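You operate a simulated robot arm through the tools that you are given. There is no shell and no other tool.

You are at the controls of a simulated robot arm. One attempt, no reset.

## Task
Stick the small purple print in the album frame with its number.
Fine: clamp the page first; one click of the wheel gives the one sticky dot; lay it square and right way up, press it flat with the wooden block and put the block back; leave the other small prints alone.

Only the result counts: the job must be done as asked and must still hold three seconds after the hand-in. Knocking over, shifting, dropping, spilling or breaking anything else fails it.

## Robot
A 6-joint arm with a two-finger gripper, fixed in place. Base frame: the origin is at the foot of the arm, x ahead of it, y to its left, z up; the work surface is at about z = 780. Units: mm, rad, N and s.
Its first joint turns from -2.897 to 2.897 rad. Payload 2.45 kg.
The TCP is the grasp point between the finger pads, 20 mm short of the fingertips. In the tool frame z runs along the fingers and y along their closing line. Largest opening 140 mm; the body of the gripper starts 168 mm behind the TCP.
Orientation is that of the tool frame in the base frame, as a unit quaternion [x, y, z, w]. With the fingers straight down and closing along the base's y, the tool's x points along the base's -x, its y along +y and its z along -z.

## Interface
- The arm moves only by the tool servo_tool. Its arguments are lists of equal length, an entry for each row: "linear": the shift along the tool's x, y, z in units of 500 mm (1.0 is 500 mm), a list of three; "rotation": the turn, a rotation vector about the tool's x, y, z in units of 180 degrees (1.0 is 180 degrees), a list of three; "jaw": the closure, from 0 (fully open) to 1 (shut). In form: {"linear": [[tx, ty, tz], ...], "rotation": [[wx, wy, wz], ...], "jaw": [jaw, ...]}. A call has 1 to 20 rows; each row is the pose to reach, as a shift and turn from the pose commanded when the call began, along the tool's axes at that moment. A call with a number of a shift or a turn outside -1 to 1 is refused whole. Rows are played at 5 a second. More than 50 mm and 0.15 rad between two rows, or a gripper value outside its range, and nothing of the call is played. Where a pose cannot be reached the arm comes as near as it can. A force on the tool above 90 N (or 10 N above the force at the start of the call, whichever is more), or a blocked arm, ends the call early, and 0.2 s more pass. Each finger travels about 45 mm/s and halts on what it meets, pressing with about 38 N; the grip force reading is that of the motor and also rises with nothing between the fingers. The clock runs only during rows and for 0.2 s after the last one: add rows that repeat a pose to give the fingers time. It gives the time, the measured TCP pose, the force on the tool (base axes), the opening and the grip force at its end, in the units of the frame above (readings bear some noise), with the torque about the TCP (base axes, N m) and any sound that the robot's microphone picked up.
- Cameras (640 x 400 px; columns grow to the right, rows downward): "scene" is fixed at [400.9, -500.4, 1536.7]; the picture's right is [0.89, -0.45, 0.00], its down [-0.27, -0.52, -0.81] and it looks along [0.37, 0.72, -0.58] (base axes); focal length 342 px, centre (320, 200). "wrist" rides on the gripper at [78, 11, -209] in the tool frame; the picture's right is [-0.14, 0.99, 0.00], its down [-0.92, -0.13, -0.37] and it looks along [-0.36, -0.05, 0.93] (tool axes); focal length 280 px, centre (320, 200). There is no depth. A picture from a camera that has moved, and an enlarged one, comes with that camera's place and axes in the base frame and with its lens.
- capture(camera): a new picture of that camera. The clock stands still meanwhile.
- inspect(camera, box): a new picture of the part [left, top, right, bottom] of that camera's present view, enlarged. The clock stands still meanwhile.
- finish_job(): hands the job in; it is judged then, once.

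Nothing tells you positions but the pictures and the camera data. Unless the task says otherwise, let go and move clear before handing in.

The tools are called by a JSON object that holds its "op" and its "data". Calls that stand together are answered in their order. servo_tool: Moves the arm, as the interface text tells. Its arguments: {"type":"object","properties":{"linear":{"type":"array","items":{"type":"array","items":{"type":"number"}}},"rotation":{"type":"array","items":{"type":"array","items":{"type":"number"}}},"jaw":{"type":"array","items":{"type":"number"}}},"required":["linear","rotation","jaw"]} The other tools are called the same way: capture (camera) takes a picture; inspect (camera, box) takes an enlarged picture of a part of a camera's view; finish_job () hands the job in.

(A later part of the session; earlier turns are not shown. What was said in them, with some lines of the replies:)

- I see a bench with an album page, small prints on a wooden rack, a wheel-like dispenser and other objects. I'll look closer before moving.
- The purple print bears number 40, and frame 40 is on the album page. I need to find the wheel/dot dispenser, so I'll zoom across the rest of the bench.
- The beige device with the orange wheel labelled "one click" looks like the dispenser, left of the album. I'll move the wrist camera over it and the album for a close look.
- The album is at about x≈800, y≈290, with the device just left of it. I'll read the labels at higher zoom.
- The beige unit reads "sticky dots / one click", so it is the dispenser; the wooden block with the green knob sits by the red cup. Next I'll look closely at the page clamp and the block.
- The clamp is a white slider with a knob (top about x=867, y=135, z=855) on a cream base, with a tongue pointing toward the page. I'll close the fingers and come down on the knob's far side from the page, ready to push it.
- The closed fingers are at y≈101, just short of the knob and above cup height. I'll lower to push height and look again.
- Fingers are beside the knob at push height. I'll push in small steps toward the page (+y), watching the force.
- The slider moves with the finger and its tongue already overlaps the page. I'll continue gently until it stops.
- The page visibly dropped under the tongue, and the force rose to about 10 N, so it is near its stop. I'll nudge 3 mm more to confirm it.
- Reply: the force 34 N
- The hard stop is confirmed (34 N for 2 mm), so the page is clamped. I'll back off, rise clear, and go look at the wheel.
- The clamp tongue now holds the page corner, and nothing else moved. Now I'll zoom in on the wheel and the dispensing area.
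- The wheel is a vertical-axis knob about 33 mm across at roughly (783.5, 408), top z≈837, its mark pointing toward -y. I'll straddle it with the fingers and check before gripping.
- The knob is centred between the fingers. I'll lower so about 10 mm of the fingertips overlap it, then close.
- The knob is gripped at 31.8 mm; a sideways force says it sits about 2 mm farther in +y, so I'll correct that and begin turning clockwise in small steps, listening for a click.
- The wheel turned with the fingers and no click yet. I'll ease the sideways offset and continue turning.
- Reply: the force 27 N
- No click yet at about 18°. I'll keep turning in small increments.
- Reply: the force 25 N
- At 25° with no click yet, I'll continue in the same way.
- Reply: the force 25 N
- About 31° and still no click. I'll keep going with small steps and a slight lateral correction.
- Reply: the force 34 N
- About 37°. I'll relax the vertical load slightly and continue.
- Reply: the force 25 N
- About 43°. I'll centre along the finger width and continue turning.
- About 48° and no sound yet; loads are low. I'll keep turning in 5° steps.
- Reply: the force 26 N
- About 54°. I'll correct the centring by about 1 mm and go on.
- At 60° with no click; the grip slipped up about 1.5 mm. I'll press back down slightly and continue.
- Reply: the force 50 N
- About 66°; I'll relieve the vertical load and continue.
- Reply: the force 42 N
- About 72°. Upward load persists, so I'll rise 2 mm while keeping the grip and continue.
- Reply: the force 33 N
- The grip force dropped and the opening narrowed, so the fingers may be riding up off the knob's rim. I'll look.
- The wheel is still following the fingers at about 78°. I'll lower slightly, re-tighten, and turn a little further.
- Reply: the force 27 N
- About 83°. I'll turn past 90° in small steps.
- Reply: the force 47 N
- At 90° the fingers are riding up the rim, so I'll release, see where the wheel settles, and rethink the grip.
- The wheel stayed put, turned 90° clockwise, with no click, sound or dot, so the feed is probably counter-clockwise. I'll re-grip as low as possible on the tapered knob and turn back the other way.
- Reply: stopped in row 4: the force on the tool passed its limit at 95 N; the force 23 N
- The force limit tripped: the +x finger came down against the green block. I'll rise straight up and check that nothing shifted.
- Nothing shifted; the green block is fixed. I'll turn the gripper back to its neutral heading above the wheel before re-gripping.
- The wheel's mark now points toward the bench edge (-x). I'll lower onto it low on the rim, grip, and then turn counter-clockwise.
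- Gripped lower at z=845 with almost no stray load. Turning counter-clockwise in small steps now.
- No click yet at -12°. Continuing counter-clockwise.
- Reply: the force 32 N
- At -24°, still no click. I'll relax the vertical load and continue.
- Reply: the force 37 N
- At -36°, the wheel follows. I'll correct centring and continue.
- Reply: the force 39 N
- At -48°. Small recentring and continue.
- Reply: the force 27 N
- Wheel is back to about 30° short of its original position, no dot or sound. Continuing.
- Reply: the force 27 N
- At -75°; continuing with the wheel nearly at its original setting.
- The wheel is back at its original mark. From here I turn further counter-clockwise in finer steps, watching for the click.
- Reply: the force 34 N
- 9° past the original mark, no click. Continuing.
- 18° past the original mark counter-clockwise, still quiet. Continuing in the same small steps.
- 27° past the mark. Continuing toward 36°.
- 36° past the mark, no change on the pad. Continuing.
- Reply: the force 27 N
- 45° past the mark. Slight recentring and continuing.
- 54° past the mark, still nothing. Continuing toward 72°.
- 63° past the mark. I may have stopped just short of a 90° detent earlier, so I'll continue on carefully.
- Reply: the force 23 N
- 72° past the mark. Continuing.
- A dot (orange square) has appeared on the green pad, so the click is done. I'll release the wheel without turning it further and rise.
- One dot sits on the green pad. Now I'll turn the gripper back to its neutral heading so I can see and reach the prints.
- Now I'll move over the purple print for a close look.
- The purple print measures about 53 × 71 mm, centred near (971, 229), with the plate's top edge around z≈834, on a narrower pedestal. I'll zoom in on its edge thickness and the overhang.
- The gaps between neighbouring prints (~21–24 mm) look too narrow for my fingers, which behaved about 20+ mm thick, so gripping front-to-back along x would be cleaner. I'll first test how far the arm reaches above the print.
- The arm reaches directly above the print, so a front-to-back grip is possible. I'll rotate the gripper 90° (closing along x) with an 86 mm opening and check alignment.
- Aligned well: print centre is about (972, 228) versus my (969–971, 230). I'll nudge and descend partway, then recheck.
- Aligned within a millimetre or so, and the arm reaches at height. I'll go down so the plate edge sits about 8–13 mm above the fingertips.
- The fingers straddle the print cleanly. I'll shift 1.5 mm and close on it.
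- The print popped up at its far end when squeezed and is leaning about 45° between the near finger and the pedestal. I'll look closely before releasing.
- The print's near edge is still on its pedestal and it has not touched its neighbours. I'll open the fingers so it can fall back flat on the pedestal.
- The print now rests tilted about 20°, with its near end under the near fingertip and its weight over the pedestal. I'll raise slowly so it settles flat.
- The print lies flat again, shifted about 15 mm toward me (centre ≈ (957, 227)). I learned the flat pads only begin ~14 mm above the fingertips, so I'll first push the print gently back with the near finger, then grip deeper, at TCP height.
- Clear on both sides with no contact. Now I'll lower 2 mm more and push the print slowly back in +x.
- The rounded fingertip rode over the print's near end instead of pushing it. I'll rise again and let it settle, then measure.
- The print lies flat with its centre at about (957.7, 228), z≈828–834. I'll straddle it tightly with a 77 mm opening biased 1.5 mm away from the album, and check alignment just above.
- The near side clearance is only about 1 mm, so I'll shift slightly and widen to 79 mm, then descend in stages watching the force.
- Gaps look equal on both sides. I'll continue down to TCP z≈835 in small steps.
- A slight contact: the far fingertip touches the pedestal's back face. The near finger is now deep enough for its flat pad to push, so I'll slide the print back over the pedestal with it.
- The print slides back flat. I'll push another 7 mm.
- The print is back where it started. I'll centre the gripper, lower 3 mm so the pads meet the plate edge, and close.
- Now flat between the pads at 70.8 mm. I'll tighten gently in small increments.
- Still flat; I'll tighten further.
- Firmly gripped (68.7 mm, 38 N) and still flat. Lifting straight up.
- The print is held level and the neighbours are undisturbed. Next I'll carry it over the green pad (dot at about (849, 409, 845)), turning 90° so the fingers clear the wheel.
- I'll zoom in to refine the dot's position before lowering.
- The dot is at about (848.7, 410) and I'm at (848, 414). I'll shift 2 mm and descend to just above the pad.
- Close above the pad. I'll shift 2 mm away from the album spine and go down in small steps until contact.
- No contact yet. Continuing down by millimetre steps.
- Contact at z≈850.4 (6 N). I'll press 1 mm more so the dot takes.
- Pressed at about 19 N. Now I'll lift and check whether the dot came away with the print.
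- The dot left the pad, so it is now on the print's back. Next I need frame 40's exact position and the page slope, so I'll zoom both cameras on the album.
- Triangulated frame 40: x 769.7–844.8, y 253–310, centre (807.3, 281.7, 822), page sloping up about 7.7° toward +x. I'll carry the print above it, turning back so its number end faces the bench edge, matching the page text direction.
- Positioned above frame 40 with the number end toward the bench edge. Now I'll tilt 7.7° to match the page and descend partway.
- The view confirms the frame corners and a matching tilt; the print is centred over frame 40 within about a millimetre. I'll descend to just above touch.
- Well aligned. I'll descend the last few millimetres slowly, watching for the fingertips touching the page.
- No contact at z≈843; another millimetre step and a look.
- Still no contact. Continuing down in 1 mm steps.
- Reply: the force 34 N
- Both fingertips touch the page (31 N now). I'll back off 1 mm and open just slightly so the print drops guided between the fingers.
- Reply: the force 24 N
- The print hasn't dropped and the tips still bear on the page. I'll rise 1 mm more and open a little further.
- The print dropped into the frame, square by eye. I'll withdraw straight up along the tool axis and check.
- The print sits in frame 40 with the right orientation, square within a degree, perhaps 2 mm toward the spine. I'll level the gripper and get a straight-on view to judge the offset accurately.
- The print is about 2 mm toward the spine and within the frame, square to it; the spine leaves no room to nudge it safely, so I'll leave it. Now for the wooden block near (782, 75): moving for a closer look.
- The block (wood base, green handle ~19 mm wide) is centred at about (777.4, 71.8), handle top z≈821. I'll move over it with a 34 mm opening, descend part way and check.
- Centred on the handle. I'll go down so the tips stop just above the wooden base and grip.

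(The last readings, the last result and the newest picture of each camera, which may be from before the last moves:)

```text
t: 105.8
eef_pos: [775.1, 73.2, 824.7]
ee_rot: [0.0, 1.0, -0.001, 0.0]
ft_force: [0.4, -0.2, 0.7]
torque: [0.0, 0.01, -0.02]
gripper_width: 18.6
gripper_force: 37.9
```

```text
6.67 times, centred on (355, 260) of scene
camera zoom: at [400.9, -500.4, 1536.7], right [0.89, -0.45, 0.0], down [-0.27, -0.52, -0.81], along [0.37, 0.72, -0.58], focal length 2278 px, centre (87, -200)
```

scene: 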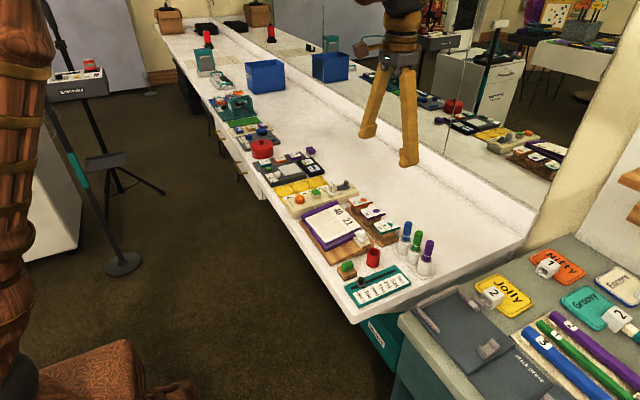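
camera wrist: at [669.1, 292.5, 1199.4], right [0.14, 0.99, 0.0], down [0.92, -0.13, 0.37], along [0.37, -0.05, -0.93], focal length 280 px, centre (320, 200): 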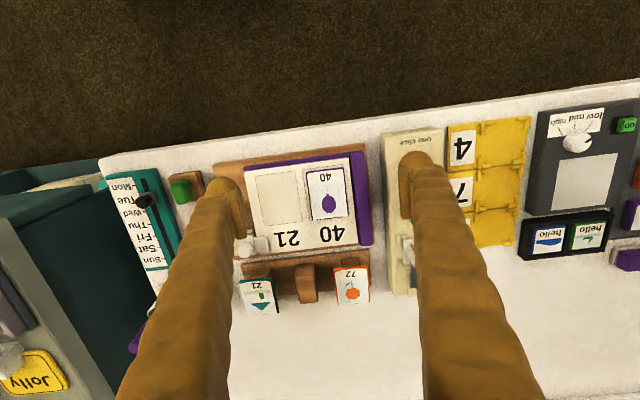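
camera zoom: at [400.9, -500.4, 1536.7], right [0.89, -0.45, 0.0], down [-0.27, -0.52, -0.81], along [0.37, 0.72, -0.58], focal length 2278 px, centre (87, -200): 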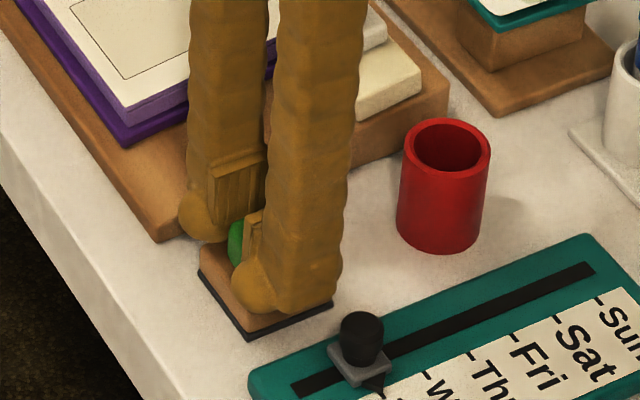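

The block is gripped by its handle (18.6 mm, 38 N). I'll lift it and carry it over the print, tilting to the page slope on the way.

{"op": "servo_tool", "data": {"linear": [[0, 0, -0.04], [0, 0, -0.12], [0, 0, -0.2], [0, 0, -0.212], [-0.007, 0.07, -0.212], [-0.014, 0.14, -0.212], [-0.021, 0.21, -0.212], [-0.028, 0.28, -0.212], [-0.035, 0.35, -0.212], [-0.0436, 0.4248, -0.212], [-0.0436, 0.4248, -0.18], [-0.0436, 0.4248, -0.145], [-0.0436, 0.4248, -0.145]], "rotation": [[0, 0, 0], [0, 0, 0], [0, 0, 0], [0, 0, 0], [0, 0, 0], [0, 0, 0], [0, 0, 0], [0, -0.015, 0], [0, -0.03, 0], [0, -0.0433, 0], [0, -0.0433, 0], [0, -0.0433, 0], [0, -0.0433, 0]], "jaw": [0.9, 0.9, 0.9, 0.9, 0.9, 0.9, 0.9, 0.9, 0.9, 0.9, 0.9, 0.9, 0.9]}}

{"op": "inspect", "data": {"camera": "wrist", "box": [220, 60, 420, 240]}}

{"op": "inspect", "data": {"camera": "scene", "box": [300, 180, 380, 250]}}

```text
t: 108.6
eef_pos: [799.4, 285.6, 893.3]
ee_rot: [0.0, 0.998, -0.002, 0.068]
ft_force: [0.4, -0.4, -1.5]
torque: [0.0, 0.02, 0.02]
gripper_width: 18.9
gripper_force: 38.1
```

```text
2.22 times, centred on (320, 150) of wrist
camera zoom: at [694.4, 294.7, 1090.2], right [0.14, 0.99, 0.02], down [0.86, -0.13, 0.49], along [0.49, -0.05, -0.87], focal length 623 px, centre (320, 311)
```

zoom: 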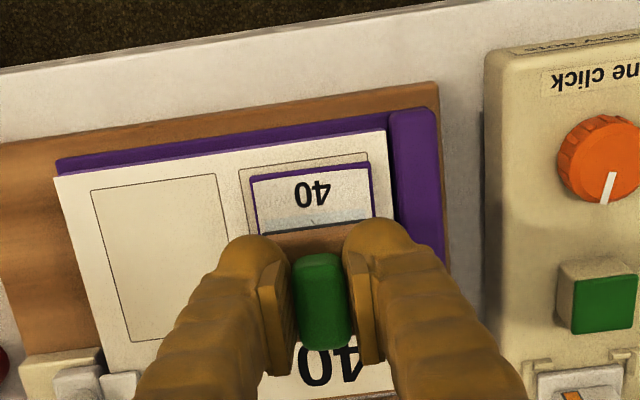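

```text
5.71 times, centred on (340, 215) of scene
camera zoom: at [400.9, -500.4, 1536.7], right [0.89, -0.45, 0.0], down [-0.27, -0.52, -0.81], along [0.37, 0.72, -0.58], focal length 1952 px, centre (206, 114)
```

zoom: 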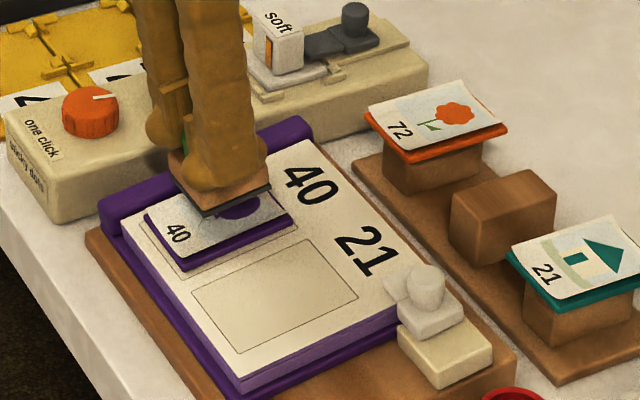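

The block is parallel above the print. I'll lower along the page normal to near-contact, then press in small steps.

{"op": "servo_tool", "data": {"linear": [[0, 0.001, 0.015], [0, 0.001, 0.03], [0, 0.001, 0.03]], "rotation": [[0, 0, 0], [0, 0, 0], [0, 0, 0]], "jaw": [0.9, 0.9, 0.9]}}

{"op": "inspect", "data": {"camera": "scene", "box": [305, 190, 365, 240]}}

{"op": "inspect", "data": {"camera": "wrist", "box": [220, 60, 420, 240]}}

```text
t: 109.4
eef_pos: [800.6, 286.8, 879.4]
ee_rot: [0.0, 0.998, -0.002, 0.068]
ft_force: [-0.2, 0.2, -0.7]
torque: [-0.03, -0.02, -0.01]
gripper_width: 18.8
gripper_force: 38.0
```

```text
8.00 times, centred on (335, 215) of scene
camera zoom: at [400.9, -500.4, 1536.7], right [0.89, -0.45, 0.0], down [-0.27, -0.52, -0.81], along [0.37, 0.72, -0.58], focal length 2733 px, centre (200, 80)
```

zoom: 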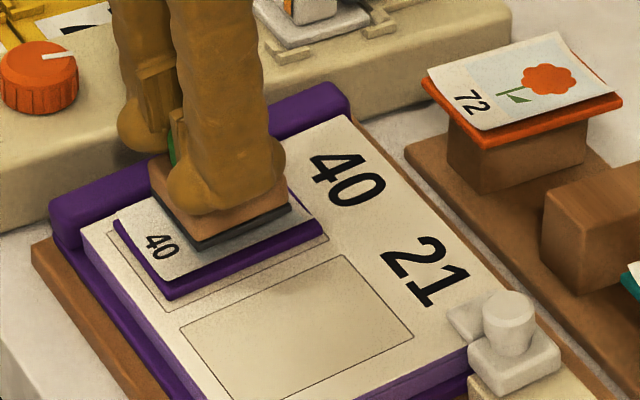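

```text
2.22 times, centred on (320, 150) of wrist
camera zoom: at [695.4, 296.1, 1075.3], right [0.14, 0.99, 0.02], down [0.86, -0.13, 0.49], along [0.49, -0.05, -0.87], focal length 623 px, centre (320, 311)
```

zoom: 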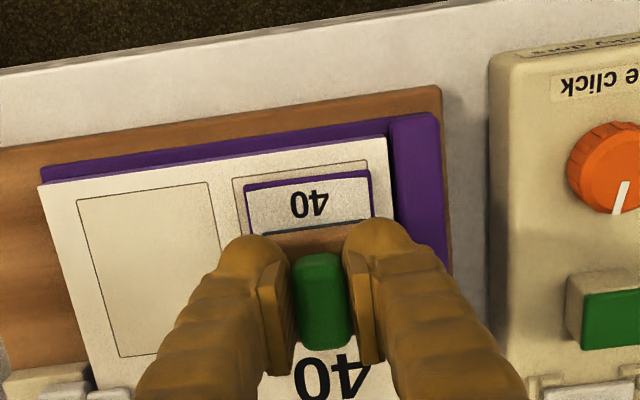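

Nearly there and centred. Continuing down in small steps until contact.

{"op": "servo_tool", "data": {"linear": [[0, 0, 0.004], [0, 0, 0.008], [0, 0, 0.008]], "rotation": [[0, 0, 0], [0, 0, 0], [0, 0, 0]], "jaw": [0.9, 0.9, 0.9]}}

{"op": "servo_tool", "data": {"linear": [[0, 0, 0.003], [0, 0, 0.003]], "rotation": [[0, 0, 0], [0, 0, 0]], "jaw": [0.9, 0.9]}}

```text
t: 110.2
eef_pos: [800.9, 285.8, 874.9]
ee_rot: [0.001, 0.998, -0.001, 0.069]
ft_force: [1.3, 0.1, -1.9]
torque: [-0.01, 0.01, -0.02]
gripper_width: 18.7
gripper_force: 37.7
```

```text
t: 110.8
eef_pos: [800.5, 285.8, 872.5]
ee_rot: [0.0, 0.998, 0.0, 0.068]
ft_force: [0.6, 0.5, -0.5]
torque: [-0.02, 0.02, -0.01]
gripper_width: 18.7
gripper_force: 37.8
```

No contact yet at z≈872.5; continuing.

{"op": "servo_tool", "data": {"linear": [[0, 0, 0.002], [0, 0, 0.002]], "rotation": [[0, 0, 0], [0, 0, 0]], "jaw": [0.9, 0.9]}}

{"op": "servo_tool", "data": {"linear": [[0, 0, 0.002], [0, 0, 0.002]], "rotation": [[0, 0, 0], [0, 0, 0]], "jaw": [0.9, 0.9]}}

{"op": "inspect", "data": {"camera": "scene", "box": [305, 190, 365, 240]}}

```text
t: 111.4
eef_pos: [800.5, 285.4, 872.4]
ee_rot: [0.0, 0.998, -0.001, 0.068]
ft_force: [-0.4, 0.9, -0.9]
torque: [-0.04, 0.01, -0.01]
gripper_width: 18.9
gripper_force: 38.5
```

```text
t: 112.0
eef_pos: [800.7, 286.4, 871.9]
ee_rot: [0.0, 0.998, -0.001, 0.068]
ft_force: [0.0, -0.1, -0.9]
torque: [0.0, 0.02, -0.03]
gripper_width: 18.7
gripper_force: 38.0
```

```text
8.00 times, centred on (335, 215) of scene
camera zoom: at [400.9, -500.4, 1536.7], right [0.89, -0.45, 0.0], down [-0.27, -0.52, -0.81], along [0.37, 0.72, -0.58], focal length 2733 px, centre (200, 80)
```

zoom: 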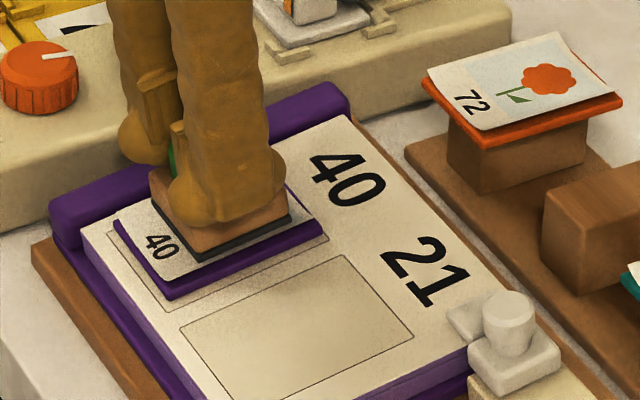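

Very close now. Another step or two to contact.

{"op": "servo_tool", "data": {"linear": [[0, 0, 0.002], [0, 0, 0.004]], "rotation": [[0, 0, 0], [0, 0, 0]], "jaw": [0.9, 0.9]}}

{"op": "servo_tool", "data": {"linear": [[0, 0, 0.002], [0, 0, 0.002]], "rotation": [[0, 0, 0], [0, 0, 0]], "jaw": [0.9, 0.9]}}

```text
t: 112.6
eef_pos: [800.6, 286.4, 870.9]
ee_rot: [0.0, 0.998, -0.001, 0.068]
ft_force: [-1.4, -0.8, 5.6]
torque: [-0.03, -0.08, -0.03]
gripper_width: 18.5
gripper_force: 38.0
```

```text
t: 113.2
eef_pos: [802.8, 286.5, 870.3]
ee_rot: [-0.001, 0.998, 0.0, 0.069]
ft_force: [-6.7, 0.1, 20.3]
torque: [0.05, -0.01, -0.03]
gripper_width: 18.5
gripper_force: 37.8
```

Contact is flat (20 N, negligible torque). I'll press a little harder and hold for a second.

{"op": "servo_tool", "data": {"linear": [[0, 0, 0.001], [0, 0, 0.002], [0, 0, 0.002], [0, 0, 0.002], [0, 0, 0.002], [0, 0, 0.002]], "rotation": [[0, 0, 0], [0, 0, 0], [0, 0, 0], [0, 0, 0], [0, 0, 0], [0, 0, 0]], "jaw": [0.9, 0.9, 0.9, 0.9, 0.9, 0.9]}}

{"op": "inspect", "data": {"camera": "scene", "box": [305, 190, 365, 240]}}

```text
t: 114.6
eef_pos: [801.5, 285.1, 869.0]
ee_rot: [0.0, 0.998, -0.001, 0.068]
ft_force: [-3.2, 1.6, 41.5]
torque: [0.01, -0.23, 0.0]
gripper_width: 18.6
gripper_force: 38.1
```

```text
8.00 times, centred on (335, 215) of scene
camera zoom: at [400.9, -500.4, 1536.7], right [0.89, -0.45, 0.0], down [-0.27, -0.52, -0.81], along [0.37, 0.72, -0.58], focal length 2733 px, centre (200, 80)
```

zoom: 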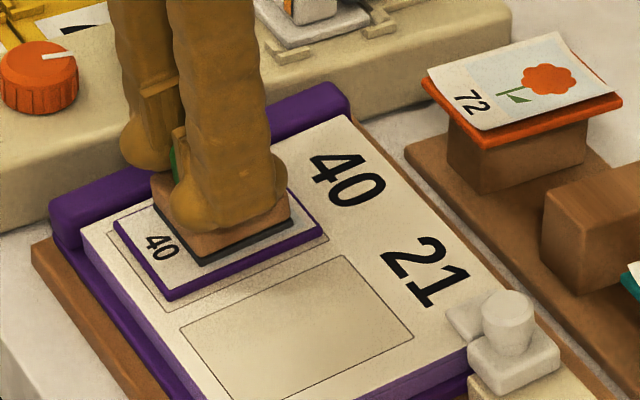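

The sheet is now lying flat on its plate. I'll lift the block off along the normal and carry it back over its original spot.

{"op": "servo_tool", "data": {"linear": [[0, 0, -0.01], [0, 0, -0.04], [0, 0, -0.11], [0.006, -0.071, -0.111], [0.012, -0.142, -0.112], [0.018, -0.213, -0.1125], [0.024, -0.284, -0.113], [0.03, -0.355, -0.114], [0.0355, -0.4258, -0.1149], [0.0355, -0.4258, -0.1149]], "rotation": [[0, 0, 0], [0, 0, 0], [0, 0, 0], [0, 0, 0], [0, 0.01, 0], [0, 0.02, 0], [0, 0.03, 0], [0, 0.04, 0], [0, 0.0433, 0], [0, 0.0433, 0]], "jaw": [0.9, 0.9, 0.9, 0.9, 0.9, 0.9, 0.9, 0.9, 0.9, 0.9]}}

{"op": "inspect", "data": {"camera": "scene", "box": [300, 180, 400, 290]}}

{"op": "inspect", "data": {"camera": "wrist", "box": [200, 80, 440, 260]}}

```text
t: 116.8
eef_pos: [774.5, 73.9, 924.3]
ee_rot: [0.0, 1.0, -0.001, -0.001]
ft_force: [-0.7, -0.3, -2.2]
torque: [0.0, 0.02, 0.0]
gripper_width: 18.4
gripper_force: 38.2
```

```text
3.64 times, centred on (350, 235) of scene
camera zoom: at [400.9, -500.4, 1536.7], right [0.89, -0.45, 0.0], down [-0.27, -0.52, -0.81], along [0.37, 0.72, -0.58], focal length 1242 px, centre (211, 73)
```

zoom: 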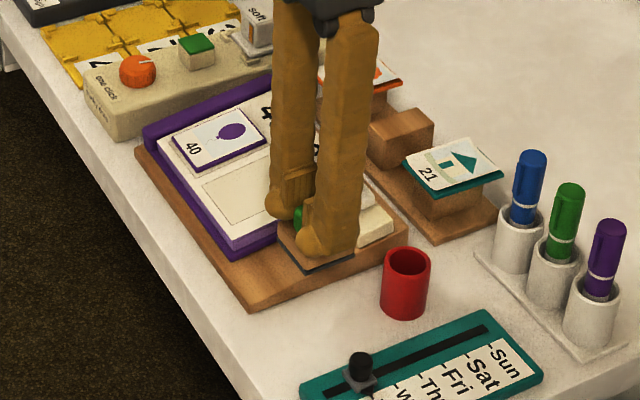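

```text
2.22 times, centred on (320, 170) of wrist
camera zoom: at [699.2, 83.9, 1132.4], right [0.14, 0.99, 0.0], down [0.92, -0.13, 0.37], along [0.37, -0.05, -0.93], focal length 623 px, centre (320, 267)
```

zoom: 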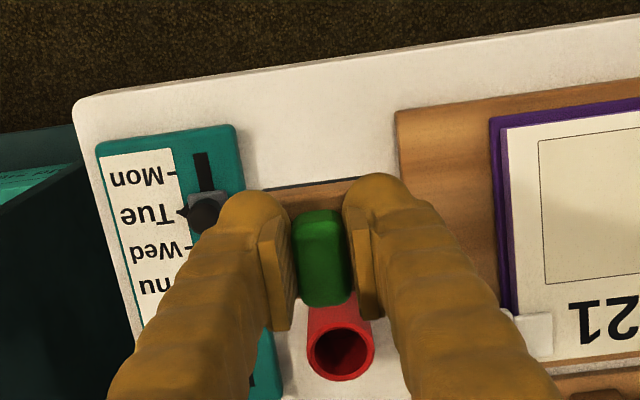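

The print stays flat in its frame. Now I'll lower the block onto its original spot.

{"op": "servo_tool", "data": {"linear": [[0.002, -0.0012, 0.05], [0.002, -0.0012, 0.12], [0.002, -0.0012, 0.17], [0.002, -0.0012, 0.193], [0.002, -0.0012, 0.193]], "rotation": [[0, 0, 0], [0, 0, 0], [0, 0, 0], [0, 0, 0], [0, 0, 0]], "jaw": [0.9, 0.9, 0.9, 0.9, 0.9]}}

{"op": "inspect", "data": {"camera": "wrist", "box": [240, 80, 400, 220]}}

{"op": "inspect", "data": {"camera": "scene", "box": [325, 230, 385, 290]}}

```text
t: 118.0
eef_pos: [774.4, 70.7, 825.8]
ee_rot: [0.001, 1.0, -0.001, 0.001]
ft_force: [-0.1, 0.3, 0.4]
torque: [0.01, -0.02, 0.04]
gripper_width: 18.8
gripper_force: 37.9
```

```text
2.86 times, centred on (320, 150) of wrist
camera zoom: at [698.2, 81.9, 1035.1], right [0.14, 0.99, 0.0], down [0.92, -0.13, 0.37], along [0.37, -0.05, -0.93], focal length 801 px, centre (320, 343)
```

zoom: 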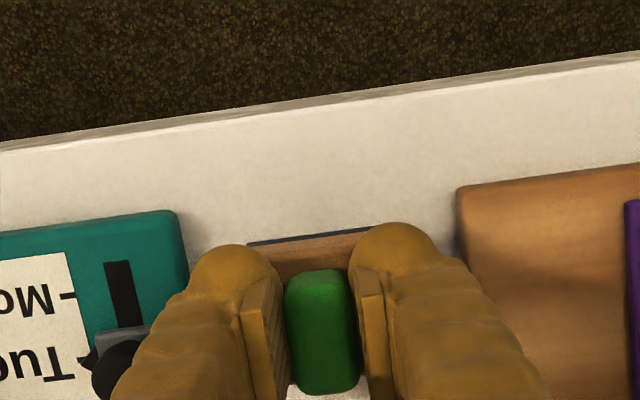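

```text
6.67 times, centred on (355, 260) of scene
camera zoom: at [400.9, -500.4, 1536.7], right [0.89, -0.45, 0.0], down [-0.27, -0.52, -0.81], along [0.37, 0.72, -0.58], focal length 2278 px, centre (87, -200)
```

zoom: 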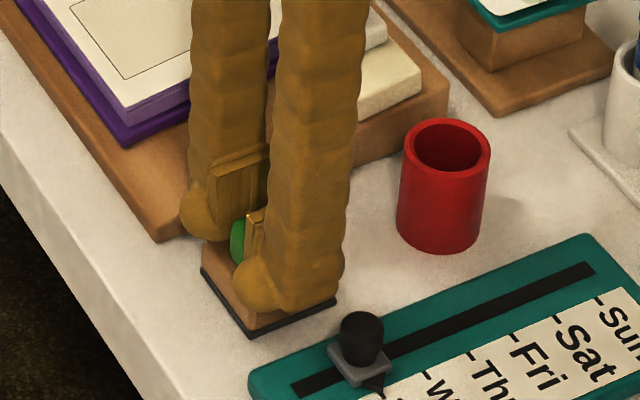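

It's about 1.4 mm off in y; I'll correct and lower the last 2 mm to the table.

{"op": "servo_tool", "data": {"linear": [[0, 0.0026, 0], [0, 0.0026, 0.002], [0, 0.0026, 0.004], [0, 0.0026, 0.004]], "rotation": [[0, 0, 0], [0, 0, 0], [0, 0, 0], [0, 0, 0]], "jaw": [0.9, 0.9, 0.9, 0.9]}}

{"op": "inspect", "data": {"camera": "scene", "box": [325, 230, 385, 290]}}

```text
t: 119.0
eef_pos: [775.3, 73.3, 824.0]
ee_rot: [0.0, 1.0, -0.001, -0.001]
ft_force: [-0.4, -0.4, -0.9]
torque: [0.01, -0.01, 0.03]
gripper_width: 18.7
gripper_force: 38.2
```

```text
6.67 times, centred on (355, 260) of scene
camera zoom: at [400.9, -500.4, 1536.7], right [0.89, -0.45, 0.0], down [-0.27, -0.52, -0.81], along [0.37, 0.72, -0.58], focal length 2278 px, centre (87, -200)
```

zoom: 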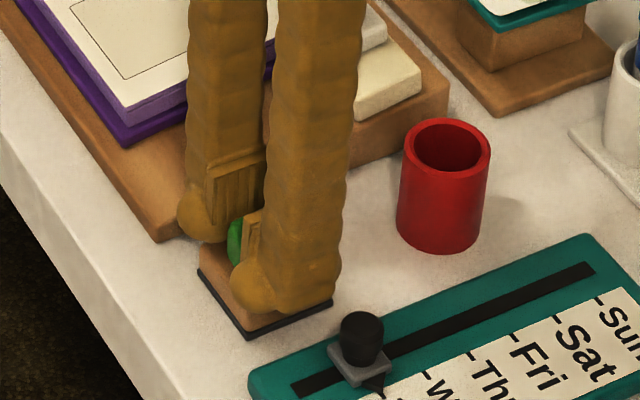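

Its outline now matches the original picture. One more half-millimetre to confirm contact, then release.

{"op": "servo_tool", "data": {"linear": [[0, 0, 0.001], [0, 0, 0.002], [0, 0, 0.002]], "rotation": [[0, 0, 0], [0, 0, 0], [0, 0, 0]], "jaw": [0.9, 0.9, 0.9]}}

```text
t: 119.8
eef_pos: [775.3, 73.5, 823.6]
ee_rot: [0.0, 1.0, -0.001, 0.0]
ft_force: [-1.1, 0.2, -2.0]
torque: [0.02, -0.01, 0.0]
gripper_width: 18.9
gripper_force: 37.9
```

Still carrying its weight; one more millimetre.

{"op": "servo_tool", "data": {"linear": [[0, 0, 0.001], [0, 0, 0.002], [0, 0, 0.002]], "rotation": [[0, 0, 0], [0, 0, 0], [0, 0, 0]], "jaw": [0.9, 0.9, 0.9]}}

```text
t: 120.6
eef_pos: [775.7, 72.6, 822.2]
ee_rot: [0.0, 1.0, -0.001, 0.001]
ft_force: [-1.8, 1.6, 10.7]
torque: [0.0, 0.32, -0.04]
gripper_width: 18.6
gripper_force: 37.9
```

The block is on the table. Releasing with a modest opening and rising straight up.

{"op": "servo_tool", "data": {"linear": [[0, 0, -0.001], [0, 0, -0.001], [0, 0, -0.001], [0, 0, -0.03], [0, 0, -0.1], [0, 0, -0.19], [0, 0, -0.26], [0, 0, -0.26]], "rotation": [[0, 0, 0], [0, 0, 0], [0, 0, 0], [0, 0, 0], [0, 0, 0], [0, 0, 0], [0, 0, 0], [0, 0, 0]], "jaw": [0.757, 0.757, 0.757, 0.757, 0.757, 0.757, 0.757, 0.757]}}

{"op": "inspect", "data": {"camera": "scene", "box": [325, 230, 385, 290]}}

{"op": "inspect", "data": {"camera": "scene", "box": [305, 190, 365, 240]}}

{"op": "inspect", "data": {"camera": "wrist", "box": [220, 60, 440, 240]}}

```text
t: 122.4
eef_pos: [775.1, 71.3, 953.3]
ee_rot: [-0.001, 1.0, 0.0, 0.0]
ft_force: [0.1, 0.4, 0.6]
torque: [-0.04, -0.01, 0.01]
gripper_width: 34.1
gripper_force: 0.1
```

```text
6.67 times, centred on (355, 260) of scene
camera zoom: at [400.9, -500.4, 1536.7], right [0.89, -0.45, 0.0], down [-0.27, -0.52, -0.81], along [0.37, 0.72, -0.58], focal length 2278 px, centre (87, -200)
```

zoom: 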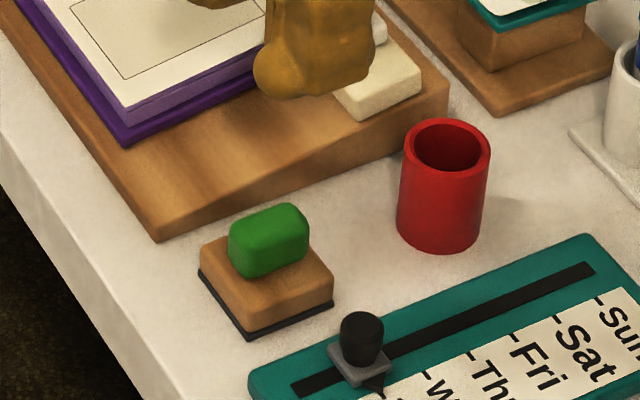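

```text
8.00 times, centred on (335, 215) of scene
camera zoom: at [400.9, -500.4, 1536.7], right [0.89, -0.45, 0.0], down [-0.27, -0.52, -0.81], along [0.37, 0.72, -0.58], focal length 2733 px, centre (200, 80)
```

zoom: 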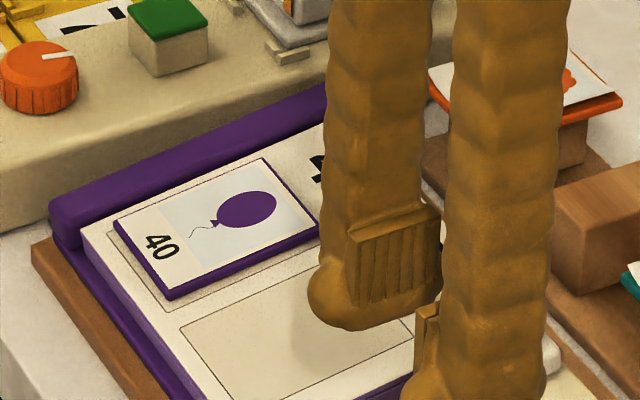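

```text
2.22 times, centred on (330, 150) of wrist
camera zoom: at [697.5, 82.2, 1161.2], right [0.14, 0.99, 0.0], down [0.92, -0.13, 0.37], along [0.37, -0.05, -0.93], focal length 623 px, centre (298, 311)
```

zoom: 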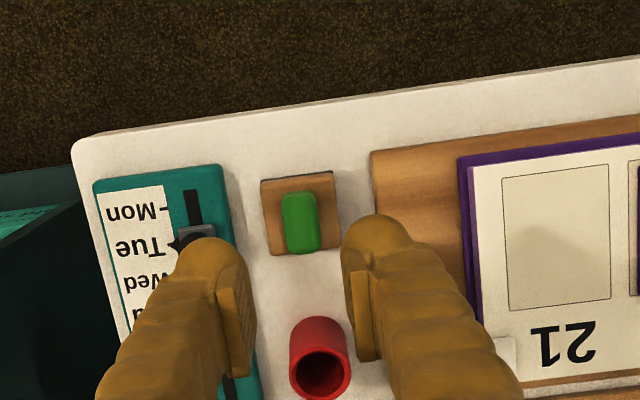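

The block is back in place and the print lies flat. I'll move clear and take a final look at the print, clamp, wheel and neighbours.

{"op": "servo_tool", "data": {"linear": [[0.02, 0.08, -0.03], [0.04, 0.16, -0.06], [0.055, 0.24, -0.09], [0.065, 0.32, -0.1], [0.07, 0.4, -0.1], [0.07, 0.42, -0.1], [0.07, 0.42, -0.1]], "rotation": [[0, 0, 0], [0, 0, 0], [0, 0, 0], [0, 0, 0], [0, 0, 0], [0, 0, 0], [0, 0, 0]], "jaw": [0.6, 0.4, 0.2, 0.05, 0.05, 0.05, 0.05]}}

{"op": "capture", "data": {"camera": "wrist"}}

{"op": "inspect", "data": {"camera": "wrist", "box": [250, 120, 370, 240]}}

{"op": "inspect", "data": {"camera": "scene", "box": [270, 150, 450, 310]}}

```text
t: 124.0
eef_pos: [738.6, 282.7, 1003.1]
ee_rot: [0.0, 1.0, -0.001, 0.0]
ft_force: [0.2, 0.0, -0.5]
torque: [0.01, -0.02, 0.03]
gripper_width: 133.0
gripper_force: 0.0
```

```text
taken
camera wrist: at [660.9, 293.5, 1212.1], right [0.14, 0.99, 0.0], down [0.92, -0.13, 0.37], along [0.37, -0.05, -0.93], focal length 280 px, centre (320, 200)
```

wrist: 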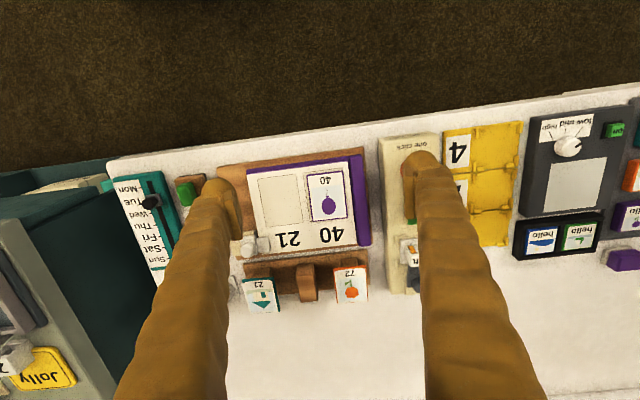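

```text
3.33 times, centred on (310, 180) of wrist
camera zoom: at [660.9, 293.5, 1212.1], right [0.14, 0.99, 0.0], down [0.92, -0.13, 0.37], along [0.37, -0.05, -0.93], focal length 935 px, centre (353, 267)
```

zoom: 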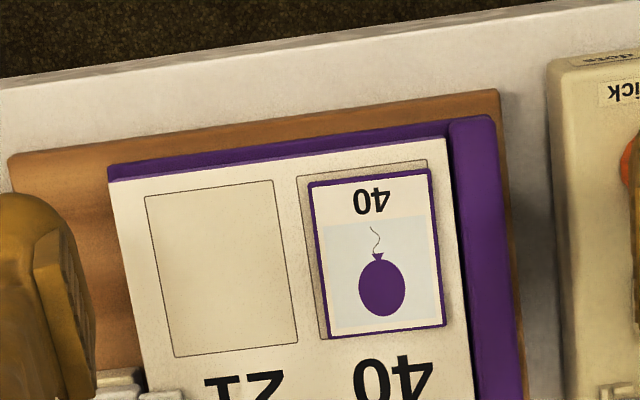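

```text
2.50 times, centred on (360, 230) of scene
camera zoom: at [400.9, -500.4, 1536.7], right [0.89, -0.45, 0.0], down [-0.27, -0.52, -0.81], along [0.37, 0.72, -0.58], focal length 854 px, centre (220, 125)
```

zoom: 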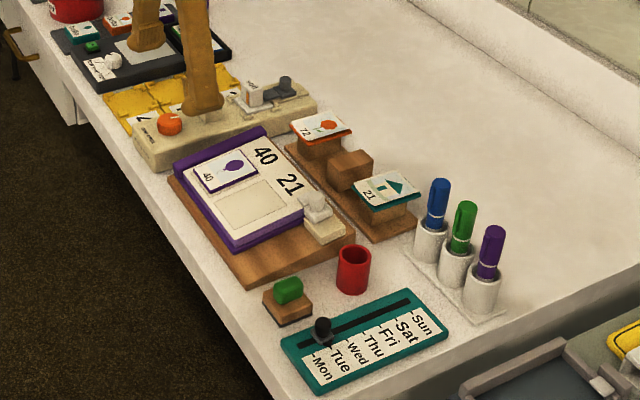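

Purple print 40 is in frame 40: flat, right way up, about 2 mm from centre and 1° off square. The page is clamped, exactly one dot was dispensed and used, the block is back on its spot and the other prints are untouched. The arm is clear, so I'm handing in.

{"op": "finish_job", "data": {}}

```text
The job is handed in.
```

I stuck the purple print, number 40, in album frame 40 and handed the job in. No verdict came back, so I don't know yet whether it passed.

- **Placement:** the print is right way up and lies flat in its frame. By my camera measurements it sits about 2 mm toward the spine from centre and about 1° off square. I left it there because there was no room for the fingers between the print and the spine to nudge it.
- **Clamp:** I slid the page clamp to its stop before placing the print, and it still holds the page corner.
- **Sticky dot:** exactly one dot came out of the dispenser, and it left with the print. I first turned the wheel 90° the wrong way, which gave nothing, so the wheel has been turned both ways.
- **Pressing:** I pressed the print with the wooden block at about 41 N and held it for a second. The block is back where it was, to within about a millimetre.
- **Grip trouble:** my first grip tipped the print up on its stand and shifted it about 15 mm. I slid it back and gripped it again. The 21 and 72 prints show no movement in the pictures.
- **Bump:** lowering onto the wheel once, a finger hit the dispenser's green block at 95 N. Nothing there shifted that I could see.
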